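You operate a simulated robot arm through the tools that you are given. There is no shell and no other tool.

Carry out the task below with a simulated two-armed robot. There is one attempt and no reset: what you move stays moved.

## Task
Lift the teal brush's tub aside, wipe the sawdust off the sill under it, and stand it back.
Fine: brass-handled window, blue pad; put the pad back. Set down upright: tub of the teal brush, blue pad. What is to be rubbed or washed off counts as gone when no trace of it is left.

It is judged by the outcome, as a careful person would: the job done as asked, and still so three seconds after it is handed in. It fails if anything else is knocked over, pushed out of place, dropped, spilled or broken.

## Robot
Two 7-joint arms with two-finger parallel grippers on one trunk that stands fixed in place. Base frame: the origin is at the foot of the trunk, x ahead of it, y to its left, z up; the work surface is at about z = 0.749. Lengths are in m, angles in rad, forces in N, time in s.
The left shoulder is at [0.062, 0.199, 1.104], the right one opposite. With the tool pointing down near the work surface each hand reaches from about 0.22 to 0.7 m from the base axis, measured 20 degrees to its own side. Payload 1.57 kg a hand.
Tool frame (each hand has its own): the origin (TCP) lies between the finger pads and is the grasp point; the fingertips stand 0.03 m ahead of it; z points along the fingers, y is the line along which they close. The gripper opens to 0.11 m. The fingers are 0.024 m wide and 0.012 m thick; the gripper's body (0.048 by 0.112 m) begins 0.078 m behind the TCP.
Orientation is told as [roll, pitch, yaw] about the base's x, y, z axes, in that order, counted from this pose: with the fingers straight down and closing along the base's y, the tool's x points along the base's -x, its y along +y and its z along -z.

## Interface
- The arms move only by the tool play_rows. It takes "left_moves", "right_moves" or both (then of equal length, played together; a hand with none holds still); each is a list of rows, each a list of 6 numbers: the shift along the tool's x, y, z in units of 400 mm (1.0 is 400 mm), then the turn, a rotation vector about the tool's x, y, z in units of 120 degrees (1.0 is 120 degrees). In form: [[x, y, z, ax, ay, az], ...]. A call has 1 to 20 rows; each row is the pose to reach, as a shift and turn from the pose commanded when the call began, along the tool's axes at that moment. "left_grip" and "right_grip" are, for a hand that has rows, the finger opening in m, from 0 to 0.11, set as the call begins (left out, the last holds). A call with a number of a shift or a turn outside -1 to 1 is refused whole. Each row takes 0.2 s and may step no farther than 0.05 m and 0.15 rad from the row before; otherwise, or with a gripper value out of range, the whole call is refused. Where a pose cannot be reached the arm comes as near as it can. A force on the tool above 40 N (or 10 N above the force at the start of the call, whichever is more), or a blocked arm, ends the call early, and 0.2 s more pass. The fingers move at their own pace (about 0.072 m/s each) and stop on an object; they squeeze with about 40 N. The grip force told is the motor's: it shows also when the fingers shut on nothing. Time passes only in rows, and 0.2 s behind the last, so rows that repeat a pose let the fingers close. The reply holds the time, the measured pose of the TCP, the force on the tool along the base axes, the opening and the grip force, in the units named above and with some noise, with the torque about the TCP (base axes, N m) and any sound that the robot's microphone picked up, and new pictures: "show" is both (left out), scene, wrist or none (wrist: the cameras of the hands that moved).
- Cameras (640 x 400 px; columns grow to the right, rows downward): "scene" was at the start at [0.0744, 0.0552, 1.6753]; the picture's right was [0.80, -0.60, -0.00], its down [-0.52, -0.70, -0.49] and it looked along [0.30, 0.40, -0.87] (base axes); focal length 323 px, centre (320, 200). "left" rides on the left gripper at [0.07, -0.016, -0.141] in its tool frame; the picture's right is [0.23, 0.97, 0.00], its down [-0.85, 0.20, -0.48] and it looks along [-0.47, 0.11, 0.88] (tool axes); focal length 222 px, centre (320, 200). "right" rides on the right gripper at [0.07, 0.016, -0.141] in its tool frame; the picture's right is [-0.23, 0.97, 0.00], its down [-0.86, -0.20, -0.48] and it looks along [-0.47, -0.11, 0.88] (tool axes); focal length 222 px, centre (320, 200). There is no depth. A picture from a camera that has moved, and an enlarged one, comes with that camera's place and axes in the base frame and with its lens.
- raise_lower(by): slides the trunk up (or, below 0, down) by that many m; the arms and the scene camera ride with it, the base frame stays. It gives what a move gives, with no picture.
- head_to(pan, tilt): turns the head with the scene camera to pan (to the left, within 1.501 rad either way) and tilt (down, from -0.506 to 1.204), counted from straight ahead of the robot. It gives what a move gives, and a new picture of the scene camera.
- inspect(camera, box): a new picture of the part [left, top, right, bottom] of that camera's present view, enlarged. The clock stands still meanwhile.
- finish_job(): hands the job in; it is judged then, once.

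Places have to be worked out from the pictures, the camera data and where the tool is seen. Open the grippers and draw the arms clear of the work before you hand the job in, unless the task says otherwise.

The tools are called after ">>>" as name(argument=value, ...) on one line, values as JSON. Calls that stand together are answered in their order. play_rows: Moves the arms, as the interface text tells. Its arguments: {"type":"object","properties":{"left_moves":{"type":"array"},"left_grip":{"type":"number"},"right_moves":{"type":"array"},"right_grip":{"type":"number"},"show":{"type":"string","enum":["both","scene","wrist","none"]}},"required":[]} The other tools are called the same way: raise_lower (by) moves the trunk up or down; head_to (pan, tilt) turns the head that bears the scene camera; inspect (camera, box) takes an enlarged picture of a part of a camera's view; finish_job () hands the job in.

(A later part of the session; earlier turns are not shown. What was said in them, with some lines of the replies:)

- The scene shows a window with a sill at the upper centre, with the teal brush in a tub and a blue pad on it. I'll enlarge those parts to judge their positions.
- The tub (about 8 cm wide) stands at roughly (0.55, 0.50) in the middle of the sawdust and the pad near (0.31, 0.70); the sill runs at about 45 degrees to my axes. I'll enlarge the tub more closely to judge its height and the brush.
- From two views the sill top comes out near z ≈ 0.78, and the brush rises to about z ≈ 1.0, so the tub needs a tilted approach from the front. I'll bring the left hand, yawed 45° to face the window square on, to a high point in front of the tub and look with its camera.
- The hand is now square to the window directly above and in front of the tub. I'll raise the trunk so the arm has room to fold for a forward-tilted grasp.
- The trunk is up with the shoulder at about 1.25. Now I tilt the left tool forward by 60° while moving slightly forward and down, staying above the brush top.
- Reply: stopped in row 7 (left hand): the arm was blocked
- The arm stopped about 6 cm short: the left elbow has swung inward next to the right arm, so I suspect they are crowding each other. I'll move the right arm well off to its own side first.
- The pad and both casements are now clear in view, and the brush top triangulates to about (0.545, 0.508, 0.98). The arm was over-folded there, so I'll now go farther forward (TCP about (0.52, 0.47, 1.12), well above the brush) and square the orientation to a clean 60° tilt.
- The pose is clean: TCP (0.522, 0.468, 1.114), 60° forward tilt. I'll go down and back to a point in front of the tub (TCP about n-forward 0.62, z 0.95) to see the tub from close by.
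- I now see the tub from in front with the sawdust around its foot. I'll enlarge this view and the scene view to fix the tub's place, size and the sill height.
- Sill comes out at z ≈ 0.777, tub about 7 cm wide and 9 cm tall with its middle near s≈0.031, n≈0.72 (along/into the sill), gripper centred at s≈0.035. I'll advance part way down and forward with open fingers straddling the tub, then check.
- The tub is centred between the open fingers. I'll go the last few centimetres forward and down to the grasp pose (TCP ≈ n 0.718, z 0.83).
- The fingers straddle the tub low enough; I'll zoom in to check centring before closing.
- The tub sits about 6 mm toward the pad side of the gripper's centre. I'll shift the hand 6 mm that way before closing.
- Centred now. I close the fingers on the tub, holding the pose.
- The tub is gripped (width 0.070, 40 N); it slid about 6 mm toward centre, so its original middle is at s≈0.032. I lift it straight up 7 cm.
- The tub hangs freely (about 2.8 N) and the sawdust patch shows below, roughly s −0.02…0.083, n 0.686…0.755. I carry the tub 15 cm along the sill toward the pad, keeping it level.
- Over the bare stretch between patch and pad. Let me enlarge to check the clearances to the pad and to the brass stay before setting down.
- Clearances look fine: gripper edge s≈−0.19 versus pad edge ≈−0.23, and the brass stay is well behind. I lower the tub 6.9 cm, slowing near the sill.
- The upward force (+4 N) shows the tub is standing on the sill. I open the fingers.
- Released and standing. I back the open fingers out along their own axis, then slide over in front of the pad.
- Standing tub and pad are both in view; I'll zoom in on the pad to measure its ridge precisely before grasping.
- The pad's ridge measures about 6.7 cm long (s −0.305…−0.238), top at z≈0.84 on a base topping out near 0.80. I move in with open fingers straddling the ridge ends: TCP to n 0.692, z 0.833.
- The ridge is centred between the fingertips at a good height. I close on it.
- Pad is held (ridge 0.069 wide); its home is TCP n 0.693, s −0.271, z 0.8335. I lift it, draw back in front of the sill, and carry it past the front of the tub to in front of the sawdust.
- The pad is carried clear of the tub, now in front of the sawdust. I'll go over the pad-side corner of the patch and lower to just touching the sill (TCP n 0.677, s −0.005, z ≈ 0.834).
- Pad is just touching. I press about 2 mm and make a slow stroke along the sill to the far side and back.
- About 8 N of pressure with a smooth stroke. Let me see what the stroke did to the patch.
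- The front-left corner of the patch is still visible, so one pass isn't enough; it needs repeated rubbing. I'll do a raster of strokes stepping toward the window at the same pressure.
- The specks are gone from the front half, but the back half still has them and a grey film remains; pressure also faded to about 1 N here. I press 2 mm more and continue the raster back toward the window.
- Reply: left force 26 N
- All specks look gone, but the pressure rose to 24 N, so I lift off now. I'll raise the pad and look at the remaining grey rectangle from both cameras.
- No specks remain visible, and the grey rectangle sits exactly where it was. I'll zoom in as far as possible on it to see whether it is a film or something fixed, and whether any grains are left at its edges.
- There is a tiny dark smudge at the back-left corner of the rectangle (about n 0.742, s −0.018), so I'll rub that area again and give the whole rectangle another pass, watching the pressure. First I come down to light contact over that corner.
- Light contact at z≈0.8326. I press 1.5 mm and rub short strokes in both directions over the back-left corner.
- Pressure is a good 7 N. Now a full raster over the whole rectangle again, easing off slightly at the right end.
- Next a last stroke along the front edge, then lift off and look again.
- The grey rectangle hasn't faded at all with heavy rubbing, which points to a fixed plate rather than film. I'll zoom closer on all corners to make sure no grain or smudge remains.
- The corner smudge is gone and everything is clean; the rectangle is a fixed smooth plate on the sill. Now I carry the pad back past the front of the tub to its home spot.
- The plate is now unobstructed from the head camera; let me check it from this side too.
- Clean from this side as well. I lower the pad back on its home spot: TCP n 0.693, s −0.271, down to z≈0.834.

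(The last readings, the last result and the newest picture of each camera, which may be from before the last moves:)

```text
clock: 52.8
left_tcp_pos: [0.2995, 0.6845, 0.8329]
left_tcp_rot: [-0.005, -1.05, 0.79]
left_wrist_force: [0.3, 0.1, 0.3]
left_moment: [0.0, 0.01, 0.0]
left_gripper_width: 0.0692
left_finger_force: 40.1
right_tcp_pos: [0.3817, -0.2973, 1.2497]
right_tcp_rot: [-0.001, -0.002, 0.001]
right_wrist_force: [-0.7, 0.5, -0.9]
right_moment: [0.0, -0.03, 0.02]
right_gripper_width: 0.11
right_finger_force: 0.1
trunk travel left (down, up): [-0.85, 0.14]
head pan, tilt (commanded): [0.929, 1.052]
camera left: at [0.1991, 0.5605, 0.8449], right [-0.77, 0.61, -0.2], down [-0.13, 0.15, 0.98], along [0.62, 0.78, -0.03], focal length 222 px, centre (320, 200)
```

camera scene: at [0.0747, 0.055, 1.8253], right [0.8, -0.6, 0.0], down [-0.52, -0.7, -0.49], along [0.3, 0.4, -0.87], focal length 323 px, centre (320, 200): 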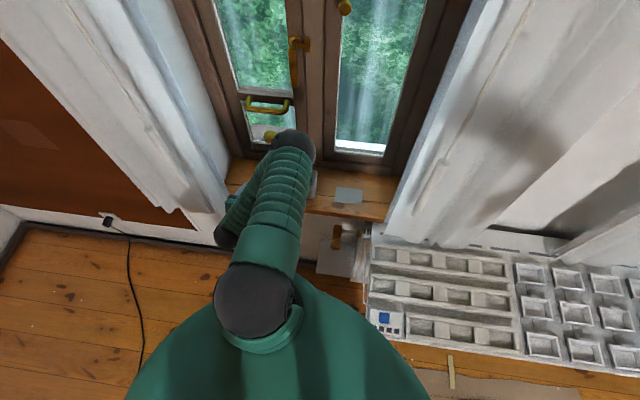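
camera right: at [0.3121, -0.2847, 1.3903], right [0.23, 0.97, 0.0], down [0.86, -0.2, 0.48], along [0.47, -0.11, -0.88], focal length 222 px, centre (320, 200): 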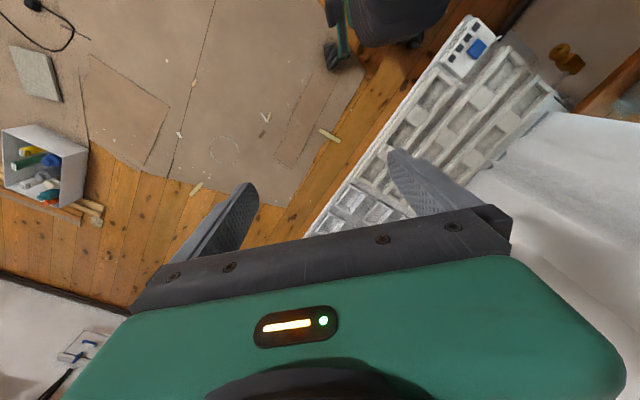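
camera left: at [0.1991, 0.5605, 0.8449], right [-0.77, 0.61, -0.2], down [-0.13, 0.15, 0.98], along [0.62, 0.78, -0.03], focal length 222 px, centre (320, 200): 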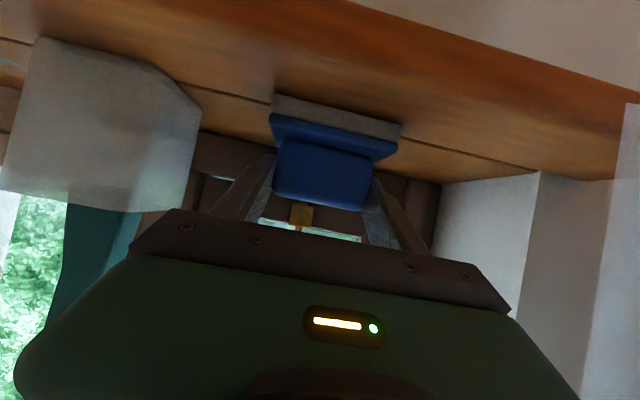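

Pad is back touching the sill, about 2.5 mm too far in; I nudge it that much back to its original place, then release.

>>> play_rows(left_moves=[[0.0031, -0.0025, -0.0054, 0, 0, 0], [0.0038, -0.0025, -0.005, 0, 0, 0], [0.0038, -0.0025, -0.005, 0, 0, 0]], show="none")

>>> play_rows(left_moves=[[0, 0, 0, 0, 0, 0], [0, 0, 0, 0, 0, 0], [0, 0, 0, 0, 0, 0]], left_grip=0.11, show="wrist")

>>> inspect(camera="left", box=[220, 60, 460, 260])

```text
clock: 53.6
left_tcp_pos: [0.2977, 0.6809, 0.8335]
left_tcp_rot: [-0.007, -1.048, 0.791]
left_wrist_force: [0.0, 0.1, -0.6]
left_moment: [0.0, 0.02, 0.0]
left_gripper_width: 0.0692
left_finger_force: 40.2
right_tcp_pos: [0.3812, -0.2973, 1.2498]
right_tcp_rot: [-0.003, -0.001, 0.001]
right_wrist_force: [0.3, 0.2, 0.0]
right_moment: [-0.01, 0.02, 0.0]
right_gripper_width: 0.11
right_finger_force: 0.1
trunk travel left (down, up): [-0.85, 0.14]
head pan, tilt (commanded): [0.929, 1.052]
```

```text
clock: 54.4
left_tcp_pos: [0.2969, 0.6791, 0.8347]
left_tcp_rot: [-0.006, -1.049, 0.79]
left_wrist_force: [0.6, 0.2, 0.5]
left_moment: [0.01, 0.04, 0.02]
left_gripper_width: 0.11
left_finger_force: 0.1
right_tcp_pos: [0.3832, -0.2973, 1.2502]
right_tcp_rot: [-0.001, -0.002, 0.0]
right_wrist_force: [-0.1, 0.1, -0.3]
right_moment: [-0.01, -0.03, -0.03]
right_gripper_width: 0.1101
right_finger_force: 0.0
trunk travel left (down, up): [-0.85, 0.14]
head pan, tilt (commanded): [0.929, 1.052]
camera left: at [0.1975, 0.5574, 0.8447], right [-0.77, 0.61, -0.2], down [-0.13, 0.15, 0.98], along [0.62, 0.78, -0.03], focal length 222 px, centre (320, 200)
```

left: 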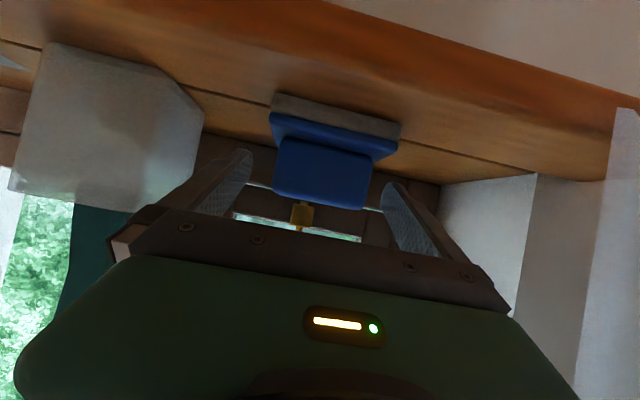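

```text
2.00 times, centred on (340, 160) of left
camera zoom: at [0.1975, 0.5574, 0.8447], right [-0.77, 0.61, -0.2], down [-0.13, 0.15, 0.98], along [0.62, 0.78, -0.03], focal length 444 px, centre (280, 280)
```

zoom: 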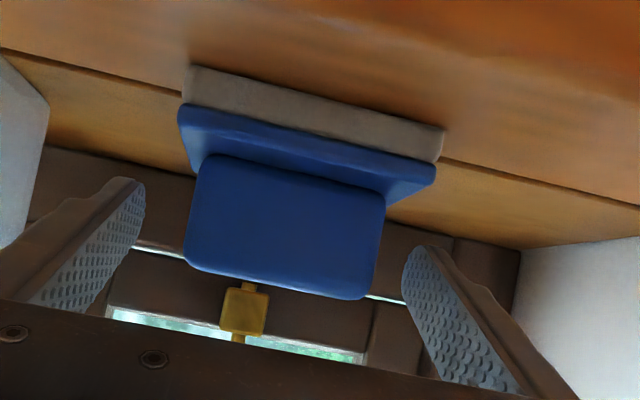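

The pad stands exactly as it did before (same view as before the grasp). I draw back and move over in front of the tub again.

>>> play_rows(left_moves=[[-0.005, 0, -0.06, 0, 0, 0], [-0.015, 0, -0.13, 0, 0, 0], [-0.025, 0, -0.19, 0, 0, 0], [-0.031, 0, -0.237, 0, 0, 0], [-0.031, -0.08, -0.237, 0, 0, 0], [-0.031, -0.16, -0.237, 0, 0, 0], [-0.031, -0.24, -0.237, 0, 0, 0], [-0.031, -0.31, -0.237, 0, 0, 0], [-0.031, -0.36, -0.237, 0, 0, 0], [-0.031, -0.36, -0.237, 0, 0, 0]], show="both")

```text
clock: 56.6
left_tcp_pos: [0.3441, 0.5255, 0.8926]
left_tcp_rot: [-0.006, -1.049, 0.791]
left_wrist_force: [0.1, -0.8, -0.3]
left_moment: [0.0, -0.03, 0.0]
left_gripper_width: 0.11
left_finger_force: 0.1
right_tcp_pos: [0.3827, -0.298, 1.2492]
right_tcp_rot: [0.001, -0.002, -0.001]
right_wrist_force: [-0.3, 0.4, 0.0]
right_moment: [-0.01, 0.03, -0.03]
right_gripper_width: 0.1098
right_finger_force: 0.0
trunk travel left (down, up): [-0.85, 0.14]
head pan, tilt (commanded): [0.929, 1.052]
camera scene: at [0.0745, 0.0545, 1.8253], right [0.8, -0.6, 0.0], down [-0.52, -0.7, -0.49], along [0.3, 0.4, -0.87], focal length 323 px, centre (320, 200)
camera left: at [0.2443, 0.4025, 0.9023], right [-0.77, 0.61, -0.2], down [-0.13, 0.15, 0.98], along [0.62, 0.78, -0.03], focal length 222 px, centre (320, 200)
```

scene: 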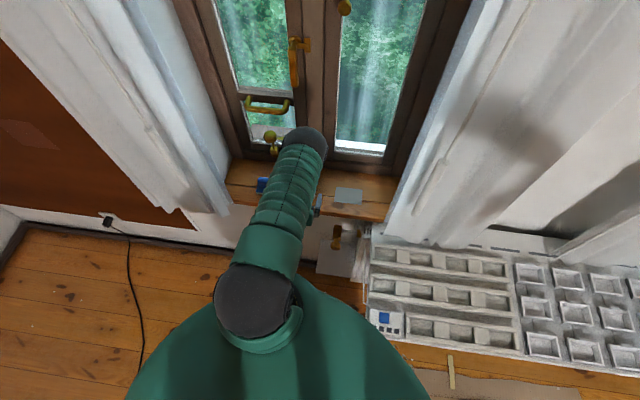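
left: 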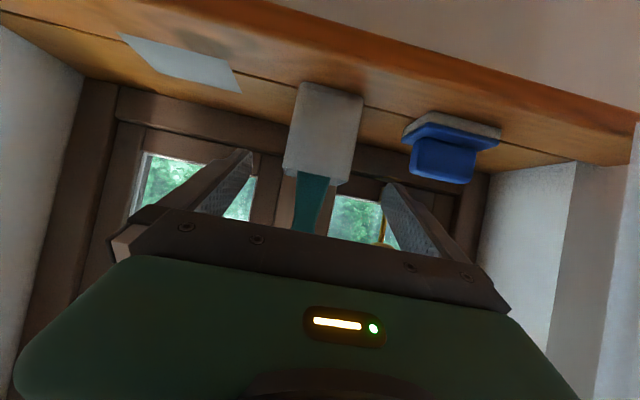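

Tub is straight ahead. I advance along the finger axis to the same grasp pose as at release (TCP n 0.7186, s −0.126, z 0.833).

>>> play_rows(left_moves=[[0, -0.002, 0.075, 0, 0, 0], [0, -0.004, 0.15, 0, 0, 0], [0, -0.005, 0.22, 0, 0, 0], [0, -0.005, 0.2995, 0, 0, 0], [0, -0.005, 0.2995, 0, 0, 0]], left_grip=0.11, show="wrist")

>>> play_rows(left_moves=[[0, 0, 0, 0, 0, 0], [0, 0, 0, 0, 0, 0], [0, 0, 0, 0, 0, 0], [0, 0, 0, 0, 0, 0]], left_grip=0.05, show="wrist")

```text
clock: 57.8
left_tcp_pos: [0.4189, 0.5947, 0.8316]
left_tcp_rot: [-0.005, -1.05, 0.789]
left_wrist_force: [0.2, 0.1, 0.8]
left_moment: [-0.03, 0.02, 0.01]
left_gripper_width: 0.1103
left_finger_force: 0.1
right_tcp_pos: [0.3829, -0.2966, 1.2488]
right_tcp_rot: [0.001, -0.003, 0.0]
right_wrist_force: [0.2, 0.8, -0.4]
right_moment: [0.01, 0.03, 0.01]
right_gripper_width: 0.11
right_finger_force: 0.1
trunk travel left (down, up): [-0.85, 0.14]
head pan, tilt (commanded): [0.929, 1.052]
camera left: at [0.3195, 0.4722, 0.8412], right [-0.77, 0.61, -0.2], down [-0.13, 0.15, 0.98], along [0.62, 0.78, -0.03], focal length 222 px, centre (320, 200)
```

left: 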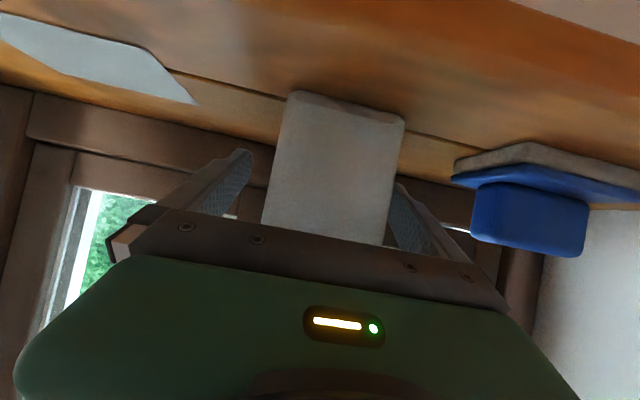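

```text
clock: 58.8
left_tcp_pos: [0.4202, 0.5957, 0.8317]
left_tcp_rot: [-0.005, -1.05, 0.789]
left_wrist_force: [0.4, 0.9, 0.7]
left_moment: [0.07, 0.11, -0.04]
left_gripper_width: 0.0699
left_finger_force: 40.0
right_tcp_pos: [0.3824, -0.2976, 1.2507]
right_tcp_rot: [-0.002, -0.002, 0.0]
right_wrist_force: [0.5, 0.3, -0.1]
right_moment: [-0.01, 0.0, -0.01]
right_gripper_width: 0.1103
right_finger_force: 0.0
trunk travel left (down, up): [-0.85, 0.14]
head pan, tilt (commanded): [0.929, 1.052]
camera left: at [0.3193, 0.4721, 0.8415], right [-0.77, 0.61, -0.2], down [-0.13, 0.15, 0.98], along [0.62, 0.78, -0.03], focal length 222 px, centre (320, 200)
```

left: 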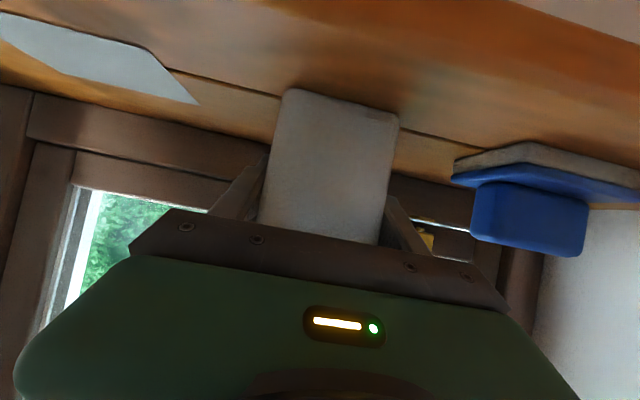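

Gripped again at the same spot (TCP s −0.124). I lift 7 cm and carry the tub 15.7 cm back along the sill to over its old place on the plate (s≈0.0325).

>>> play_rows(left_moves=[[-0.0217, 0, -0.0125, 0, 0, 0], [-0.0541, 0, -0.0312, 0, 0, 0], [-0.0866, 0, -0.05, 0, 0, 0], [-0.119, 0, -0.0687, 0, 0, 0], [-0.1516, 0, -0.0875, 0, 0, 0], [-0.1516, -0.05, -0.0875, 0, 0, 0], [-0.1516, -0.12, -0.0875, 0, 0, 0], [-0.1516, -0.19, -0.0875, 0, 0, 0], [-0.1516, -0.26, -0.0875, 0, 0, 0], [-0.1516, -0.33, -0.0875, 0, 0, 0], [-0.1516, -0.3915, -0.0875, 0, 0, 0], [-0.1516, -0.3915, -0.0875, 0, 0, 0]], show="both")

```text
clock: 61.4
left_tcp_pos: [0.5304, 0.4885, 0.9045]
left_tcp_rot: [-0.005, -1.047, 0.791]
left_wrist_force: [-0.3, 0.6, -3.3]
left_moment: [0.0, -0.03, 0.0]
left_gripper_width: 0.0699
left_finger_force: 40.5
right_tcp_pos: [0.3828, -0.298, 1.25]
right_tcp_rot: [0.001, -0.002, 0.002]
right_wrist_force: [0.9, 0.3, 0.3]
right_moment: [0.01, 0.0, 0.04]
right_gripper_width: 0.1103
right_finger_force: 0.0
trunk travel left (down, up): [-0.85, 0.14]
head pan, tilt (commanded): [0.929, 1.052]
camera scene: at [0.0758, 0.054, 1.8253], right [0.8, -0.6, 0.0], down [-0.52, -0.7, -0.49], along [0.29, 0.4, -0.87], focal length 323 px, centre (320, 200)
camera left: at [0.4311, 0.3646, 0.9139], right [-0.77, 0.61, -0.2], down [-0.13, 0.15, 0.98], along [0.62, 0.78, -0.03], focal length 222 px, centre (320, 200)
```

scene: 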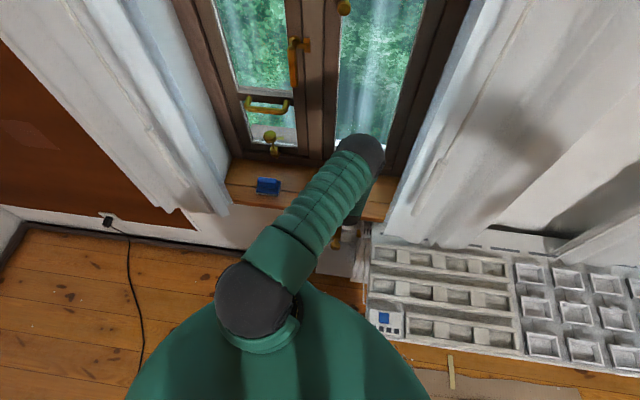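
left: 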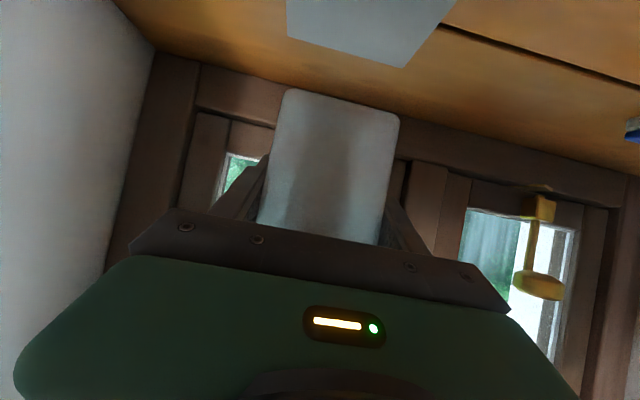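

Positioned over the plate within about 1–2 mm of the original spot. I lower the tub slowly.

>>> play_rows(left_moves=[[0.0433, 0, 0.025, 0, 0, 0], [0.0866, 0, 0.05, 0, 0, 0], [0.1191, 0, 0.0687, 0, 0, 0], [0.1364, 0, 0.0787, 0, 0, 0], [0.144, 0, 0.0831, 0, 0, 0], [0.1483, 0, 0.0856, 0, 0, 0], [0.1483, 0, 0.0856, 0, 0, 0]], show="wrist")

```text
clock: 63.0
left_tcp_pos: [0.5319, 0.4857, 0.8361]
left_tcp_rot: [-0.004, -1.049, 0.793]
left_wrist_force: [0.0, 0.3, -1.7]
left_moment: [0.04, 0.02, -0.03]
left_gripper_width: 0.0698
left_finger_force: 39.6
right_tcp_pos: [0.3831, -0.2969, 1.2503]
right_tcp_rot: [0.001, -0.001, -0.001]
right_wrist_force: [0.1, 0.4, 0.5]
right_moment: [0.03, 0.02, 0.02]
right_gripper_width: 0.1097
right_finger_force: 0.1
trunk travel left (down, up): [-0.85, 0.14]
head pan, tilt (commanded): [0.929, 1.052]
camera left: at [0.4321, 0.3623, 0.8463], right [-0.77, 0.61, -0.2], down [-0.13, 0.15, 0.98], along [0.62, 0.78, -0.03], focal length 222 px, centre (320, 200)
```

left: 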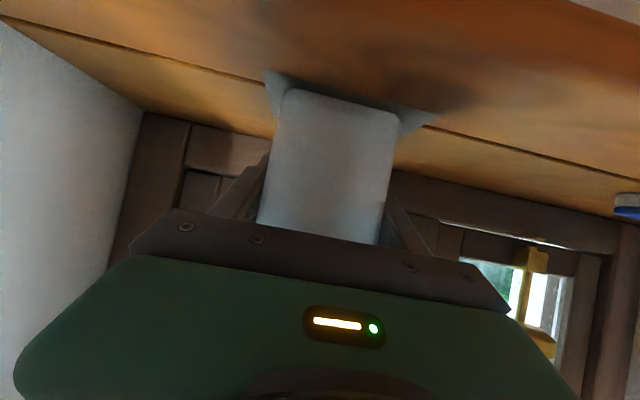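

Nearly down (still carrying part of the weight). Let me compare the tub's position relative to the plate with the earlier close-up before final touch-down.

>>> inspect(camera="left", box=[220, 60, 460, 260])

```text
2.00 times, centred on (340, 160) of left
camera zoom: at [0.4321, 0.3623, 0.8463], right [-0.77, 0.61, -0.2], down [-0.13, 0.15, 0.98], along [0.62, 0.78, -0.03], focal length 444 px, centre (280, 280)
```

zoom: 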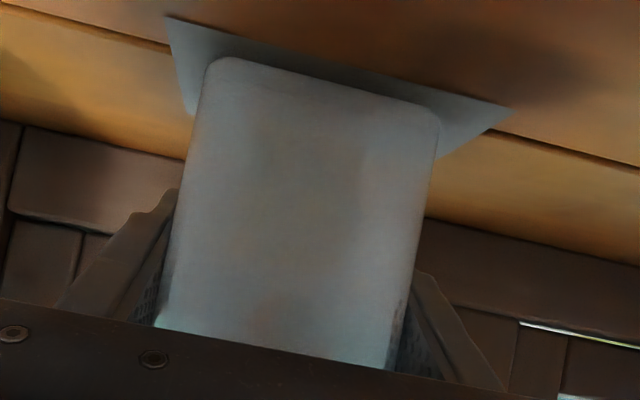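

Relative to the plate the tub sits about 3 mm too far right and 4 mm too far back compared with the start. I raise slightly, correct that, and lower again.

>>> play_rows(left_moves=[[-0.0087, 0, -0.005, 0, 0, 0], [-0.0037, 0.0075, -0.0137, 0, 0, 0], [0.0028, 0.0075, -0.0099, 0, 0, 0], [0.0082, 0.0075, -0.0068, 0, 0, 0], [0.0114, 0.0075, -0.0049, 0, 0, 0], [0.0114, 0.0075, -0.0049, 0, 0, 0]], show="none")

```text
clock: 64.4
left_tcp_pos: [0.5264, 0.4865, 0.8321]
left_tcp_rot: [-0.003, -1.049, 0.791]
left_wrist_force: [0.6, 0.2, -1.8]
left_moment: [-0.01, 0.0, -0.03]
left_gripper_width: 0.07
left_finger_force: 39.7
right_tcp_pos: [0.383, -0.2972, 1.2498]
right_tcp_rot: [0.001, -0.002, -0.001]
right_wrist_force: [-1.3, -0.9, 0.6]
right_moment: [-0.02, 0.01, 0.0]
right_gripper_width: 0.1099
right_finger_force: 0.1
trunk travel left (down, up): [-0.85, 0.14]
head pan, tilt (commanded): [0.929, 1.052]
```

Force still −1.8 N, so not yet fully resting. I go down another 1.5 mm in small steps.

>>> play_rows(left_moves=[[0.0016, 0, 0.0009, 0, 0, 0], [0.0032, 0, 0.0019, 0, 0, 0], [0.0032, 0, 0.0019, 0, 0, 0]], show="wrist")

>>> inspect(camera="left", box=[220, 60, 460, 260])

```text
clock: 65.2
left_tcp_pos: [0.5273, 0.4855, 0.8319]
left_tcp_rot: [-0.002, -1.051, 0.79]
left_wrist_force: [0.9, 1.2, 6.5]
left_moment: [-0.08, 0.3, 0.0]
left_gripper_width: 0.0698
left_finger_force: 40.2
right_tcp_pos: [0.3824, -0.3001, 1.2499]
right_tcp_rot: [0.0, -0.001, 0.0]
right_wrist_force: [0.1, -0.3, -0.2]
right_moment: [0.01, -0.01, -0.01]
right_gripper_width: 0.1101
right_finger_force: 0.0
trunk travel left (down, up): [-0.85, 0.14]
head pan, tilt (commanded): [0.929, 1.052]
camera left: at [0.4266, 0.3629, 0.841], right [-0.77, 0.61, -0.2], down [-0.14, 0.15, 0.98], along [0.62, 0.78, -0.03], focal length 222 px, centre (320, 200)
```

left: 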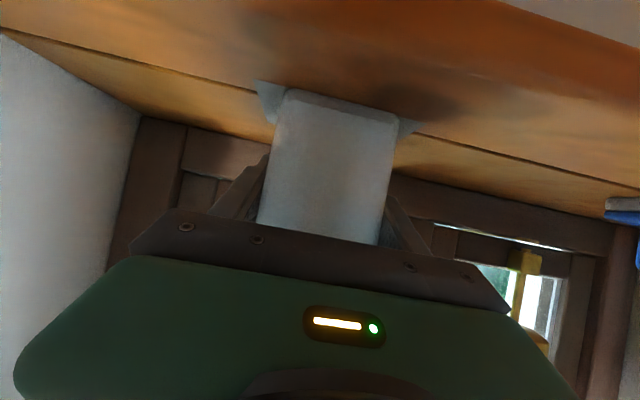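

```text
2.00 times, centred on (340, 160) of left
camera zoom: at [0.4266, 0.3629, 0.841], right [-0.77, 0.61, -0.2], down [-0.14, 0.15, 0.98], along [0.62, 0.78, -0.03], focal length 444 px, centre (280, 280)
```

zoom: 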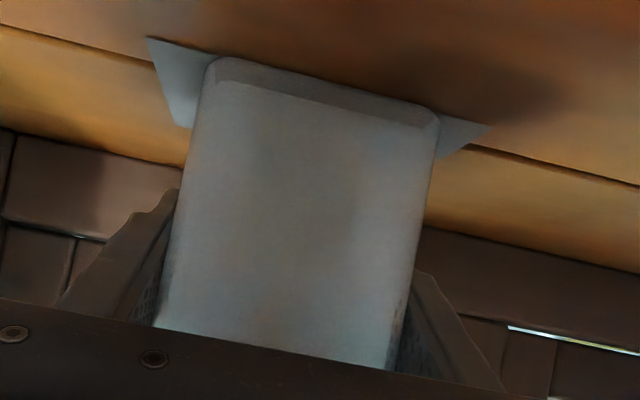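

The tub now stands on the plate just as at the start (front edge aligned, near-equal margins), with firm contact. I open the fingers.

>>> play_rows(left_moves=[[-0.0011, 0, -0.0006, 0, 0, 0], [-0.0011, 0, -0.0006, 0, 0, 0], [-0.0011, 0, -0.0006, 0, 0, 0]], left_grip=0.11, show="wrist")

>>> inspect(camera="left", box=[220, 60, 460, 260])

```text
clock: 66.0
left_tcp_pos: [0.5258, 0.4858, 0.831]
left_tcp_rot: [-0.003, -1.048, 0.788]
left_wrist_force: [0.2, -0.1, 0.2]
left_moment: [0.01, 0.02, 0.02]
left_gripper_width: 0.1098
left_finger_force: 0.0
right_tcp_pos: [0.3821, -0.2979, 1.2501]
right_tcp_rot: [-0.001, -0.001, 0.001]
right_wrist_force: [-0.1, 0.6, -0.1]
right_moment: [0.0, -0.06, -0.04]
right_gripper_width: 0.1099
right_finger_force: 0.1
trunk travel left (down, up): [-0.85, 0.14]
head pan, tilt (commanded): [0.929, 1.052]
camera left: at [0.4261, 0.3633, 0.8409], right [-0.77, 0.61, -0.2], down [-0.13, 0.15, 0.98], along [0.62, 0.78, -0.03], focal length 222 px, centre (320, 200)
```

left: 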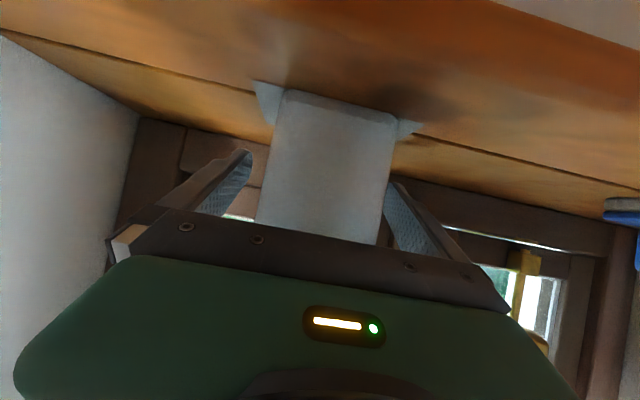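

```text
2.00 times, centred on (340, 160) of left
camera zoom: at [0.4261, 0.3633, 0.8409], right [-0.77, 0.61, -0.2], down [-0.13, 0.15, 0.98], along [0.62, 0.78, -0.03], focal length 444 px, centre (280, 280)
```

zoom: 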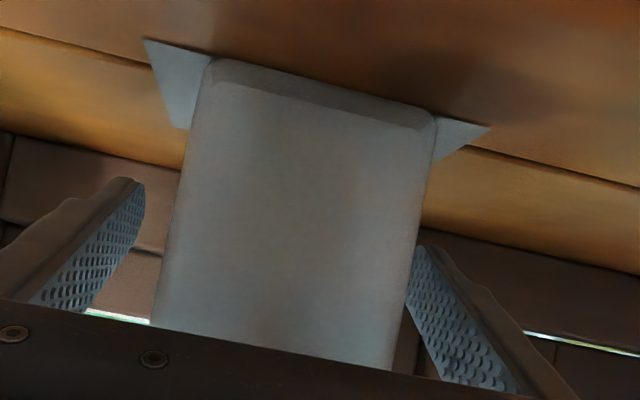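

Released and upright. I back the fingers out along their axis.

>>> play_rows(left_moves=[[0, 0, -0.05, 0, 0, 0], [0, 0, -0.12, 0, 0, 0], [0, 0, -0.2, 0, 0, 0], [0, 0, -0.28, 0, 0, 0], [0, 0, -0.35, 0, 0, 0]], show="both")

>>> inspect(camera="left", box=[240, 20, 440, 200])

```text
clock: 67.2
left_tcp_pos: [0.4379, 0.3995, 0.9018]
left_tcp_rot: [-0.004, -1.052, 0.792]
left_wrist_force: [0.2, -0.4, 0.1]
left_moment: [0.01, -0.03, -0.02]
left_gripper_width: 0.11
left_finger_force: 0.0
right_tcp_pos: [0.3822, -0.299, 1.2489]
right_tcp_rot: [0.0, -0.001, 0.0]
right_wrist_force: [0.5, 0.2, 0.2]
right_moment: [0.02, 0.0, -0.02]
right_gripper_width: 0.1099
right_finger_force: 0.1
trunk travel left (down, up): [-0.85, 0.14]
head pan, tilt (commanded): [0.929, 1.052]
camera scene: at [0.0746, 0.0521, 1.8254], right [0.8, -0.6, 0.0], down [-0.52, -0.7, -0.5], along [0.3, 0.4, -0.87], focal length 323 px, centre (320, 200)
camera left: at [0.3389, 0.2761, 0.9122], right [-0.77, 0.61, -0.2], down [-0.14, 0.15, 0.98], along [0.62, 0.78, -0.03], focal length 222 px, centre (320, 200)
```

scene: 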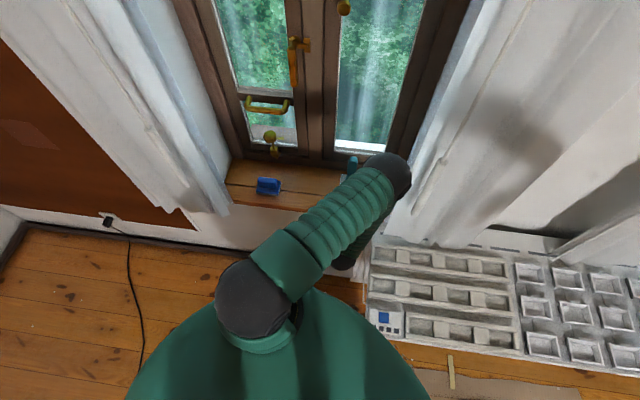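
left: 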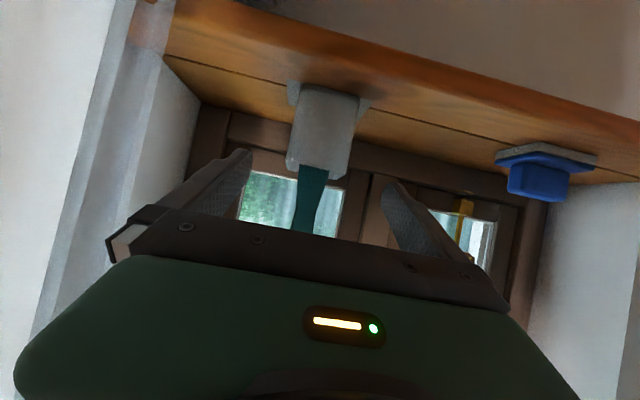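

```text
2.22 times, centred on (340, 110) of left
camera zoom: at [0.3389, 0.2761, 0.9122], right [-0.77, 0.61, -0.2], down [-0.14, 0.15, 0.98], along [0.62, 0.78, -0.03], focal length 494 px, centre (276, 400)
```

zoom: 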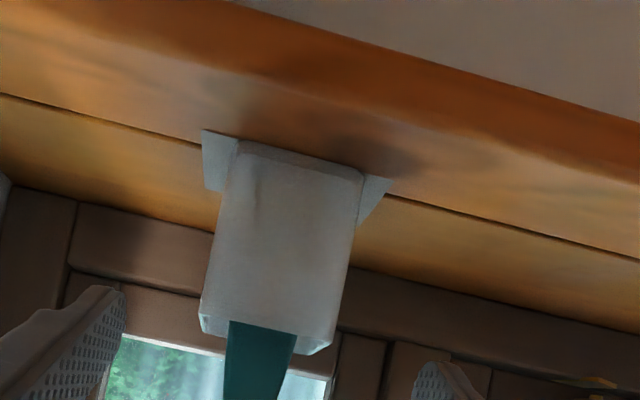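

Tub, brush and pad all stand properly. Now I withdraw the hand up and away from the sill, rotating the tool back to pointing down.

>>> play_rows(left_moves=[[-0.013, 0.0, -0.04, 0, 0, 0], [-0.026, 0.01, -0.08, 0, 0.0625, 0], [-0.039, 0.02, -0.12, 0, 0.125, 0], [-0.052, 0.03, -0.16, 0, 0.1875, 0], [-0.065, 0.04, -0.2, 0, 0.25, 0], [-0.078, 0.05, -0.24, 0, 0.3125, 0], [-0.091, 0.06, -0.28, 0, 0.375, 0], [-0.104, 0.07, -0.32, 0, 0.4375, 0], [-0.104, 0.075, -0.32, 0, 0.5, 0]], show="both")

```text
clock: 69.2
left_tcp_pos: [0.3546, 0.358, 1.0021]
left_tcp_rot: [0.001, -0.001, 0.788]
left_wrist_force: [0.3, -0.3, -0.4]
left_moment: [-0.01, -0.01, -0.02]
left_gripper_width: 0.1101
left_finger_force: 0.0
right_tcp_pos: [0.3832, -0.2967, 1.2505]
right_tcp_rot: [-0.003, -0.001, 0.0]
right_wrist_force: [-0.9, 0.1, -0.2]
right_moment: [-0.04, 0.01, 0.03]
right_gripper_width: 0.1099
right_finger_force: 0.0
trunk travel left (down, up): [-0.85, 0.14]
head pan, tilt (commanded): [0.929, 1.052]
camera scene: at [0.0755, 0.0552, 1.8253], right [0.8, -0.6, 0.0], down [-0.52, -0.7, -0.49], along [0.3, 0.4, -0.87], focal length 323 px, centre (320, 200)
camera left: at [0.3168, 0.2974, 1.143], right [-0.85, 0.53, 0.0], down [0.46, 0.75, 0.48], along [0.25, 0.41, -0.88], focal length 222 px, centre (320, 200)
```

scene: 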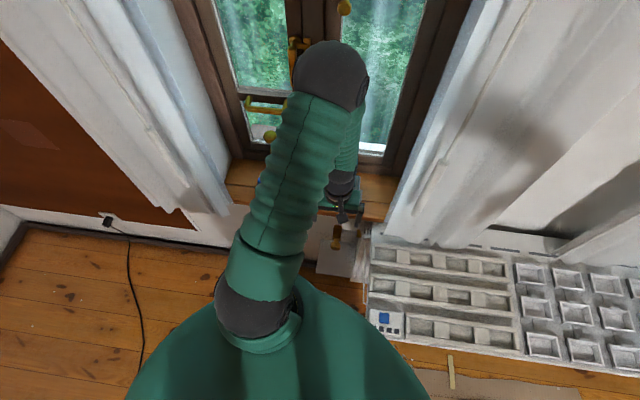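
left: 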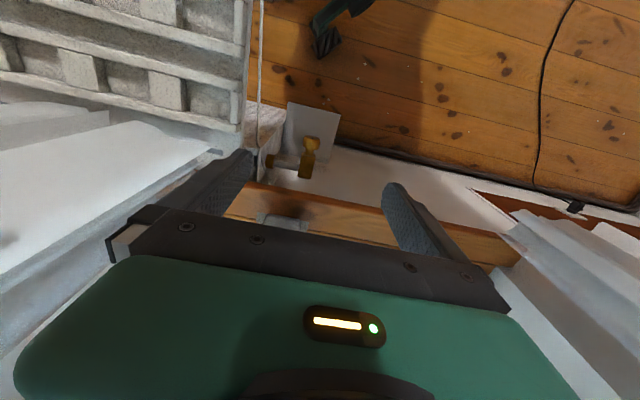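

The hand is clear of the sill. I raise it further and to the left for a clear final look at the tub from the head camera.

>>> play_rows(left_moves=[[0.007, 0.02, -0.08, 0, 0, 0], [0.014, 0.06, -0.16, 0, 0, 0], [0.02, 0.11, -0.24, 0, 0, 0], [0.027, 0.16, -0.32, 0, 0, 0], [0.034, 0.21, -0.41, 0, 0, 0], [0.04, 0.259, -0.5, 0, 0, 0]], show="both")

>>> inspect(camera="scene", box=[230, 130, 410, 240])

>>> inspect(camera="left", box=[220, 100, 560, 310])

```text
clock: 70.6
left_tcp_pos: [0.2667, 0.4186, 1.2008]
left_tcp_rot: [-0.003, -0.002, 0.787]
left_wrist_force: [0.1, 0.8, 0.3]
left_moment: [0.0, 0.02, 0.02]
left_gripper_width: 0.1103
left_finger_force: 0.0
right_tcp_pos: [0.3804, -0.2991, 1.2503]
right_tcp_rot: [0.001, -0.001, 0.0]
right_wrist_force: [-0.2, -0.7, -0.1]
right_moment: [0.0, 0.07, -0.04]
right_gripper_width: 0.11
right_finger_force: 0.0
trunk travel left (down, up): [-0.85, 0.14]
head pan, tilt (commanded): [0.929, 1.052]
camera scene: at [0.0715, 0.0524, 1.8255], right [0.8, -0.6, 0.0], down [-0.52, -0.7, -0.5], along [0.3, 0.4, -0.87], focal length 323 px, centre (320, 200)
camera left: at [0.2287, 0.3579, 1.3431], right [-0.85, 0.53, 0.0], down [0.46, 0.75, 0.48], along [0.26, 0.41, -0.88], focal length 222 px, centre (320, 200)
```

scene: 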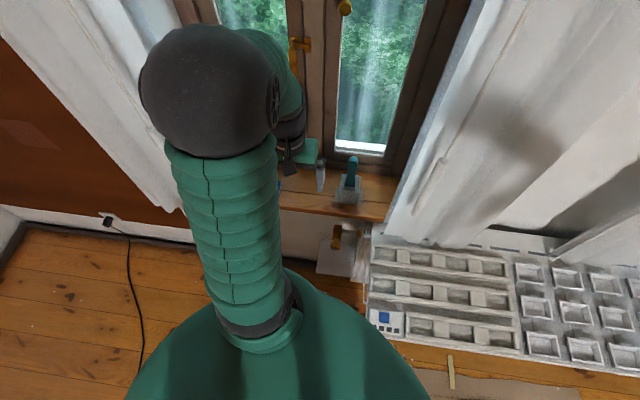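
left: 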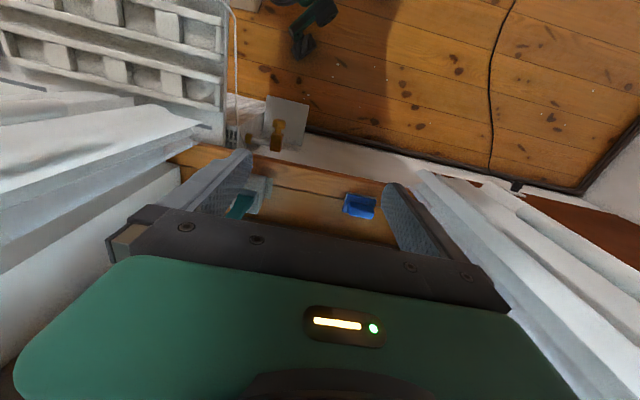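

```text
3.56 times, centred on (320, 185) of scene
camera zoom: at [0.0715, 0.0524, 1.8255], right [0.8, -0.6, 0.0], down [-0.52, -0.7, -0.5], along [0.3, 0.4, -0.87], focal length 1150 px, centre (320, 253)
```

zoom: 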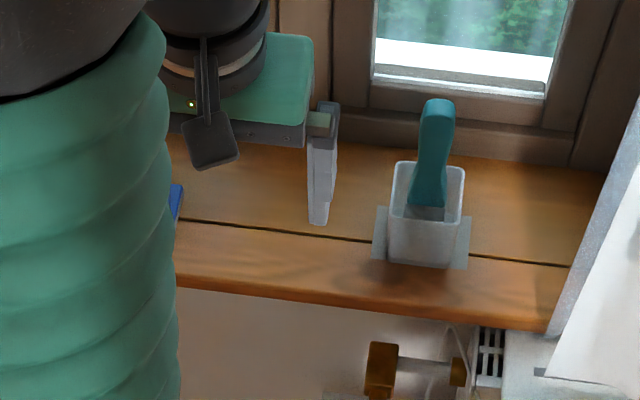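

```text
1.88 times, centred on (390, 205) of left
camera zoom: at [0.2287, 0.3579, 1.3431], right [-0.85, 0.53, 0.0], down [0.46, 0.75, 0.48], along [0.26, 0.41, -0.88], focal length 418 px, centre (188, 191)
```

zoom: 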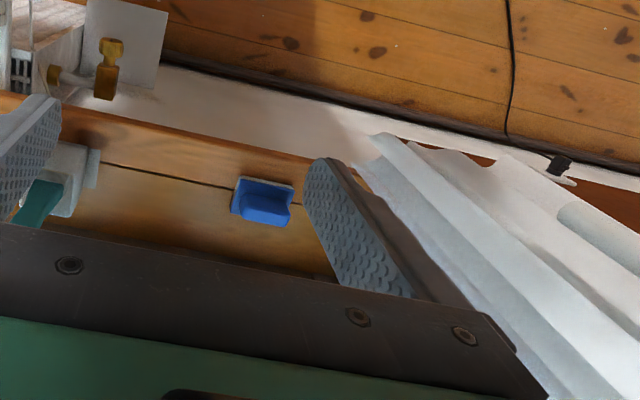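

The tub with the teal brush stands back on its plate, and the wood and plate around it are free of sawdust. The blue pad is upright at its home, and both grippers are open and clear. I hand the job in.

>>> finish_job()

```text
The job is handed in.
```

I lifted the teal brush's tub aside, wiped the sawdust off the sill, and stood the tub back in its place. In the close-up views before the tub went back, no grain or smudge was left.

- **Tub:** it stands upright with the brush in it, within a couple of millimetres of where it started.
- **Blue pad:** I used it for the wiping. It is back upright in its original spot, also within a couple of millimetres.
- **Grey rectangle:** a smooth grey rectangle is still on the sill under the tub. Repeated rubbing did not fade it and it kept its place and sharp edges, so I took it for a fixed plate and left it. If it was meant to come off, that part is not done.
- **Pressure:** one wiping stroke pressed harder than I intended, about 24 N, and I lifted off straight away. I saw no damage.

I did not touch the windows, and I saw nothing else moved or knocked over. Both grippers are open and clear of the sill.
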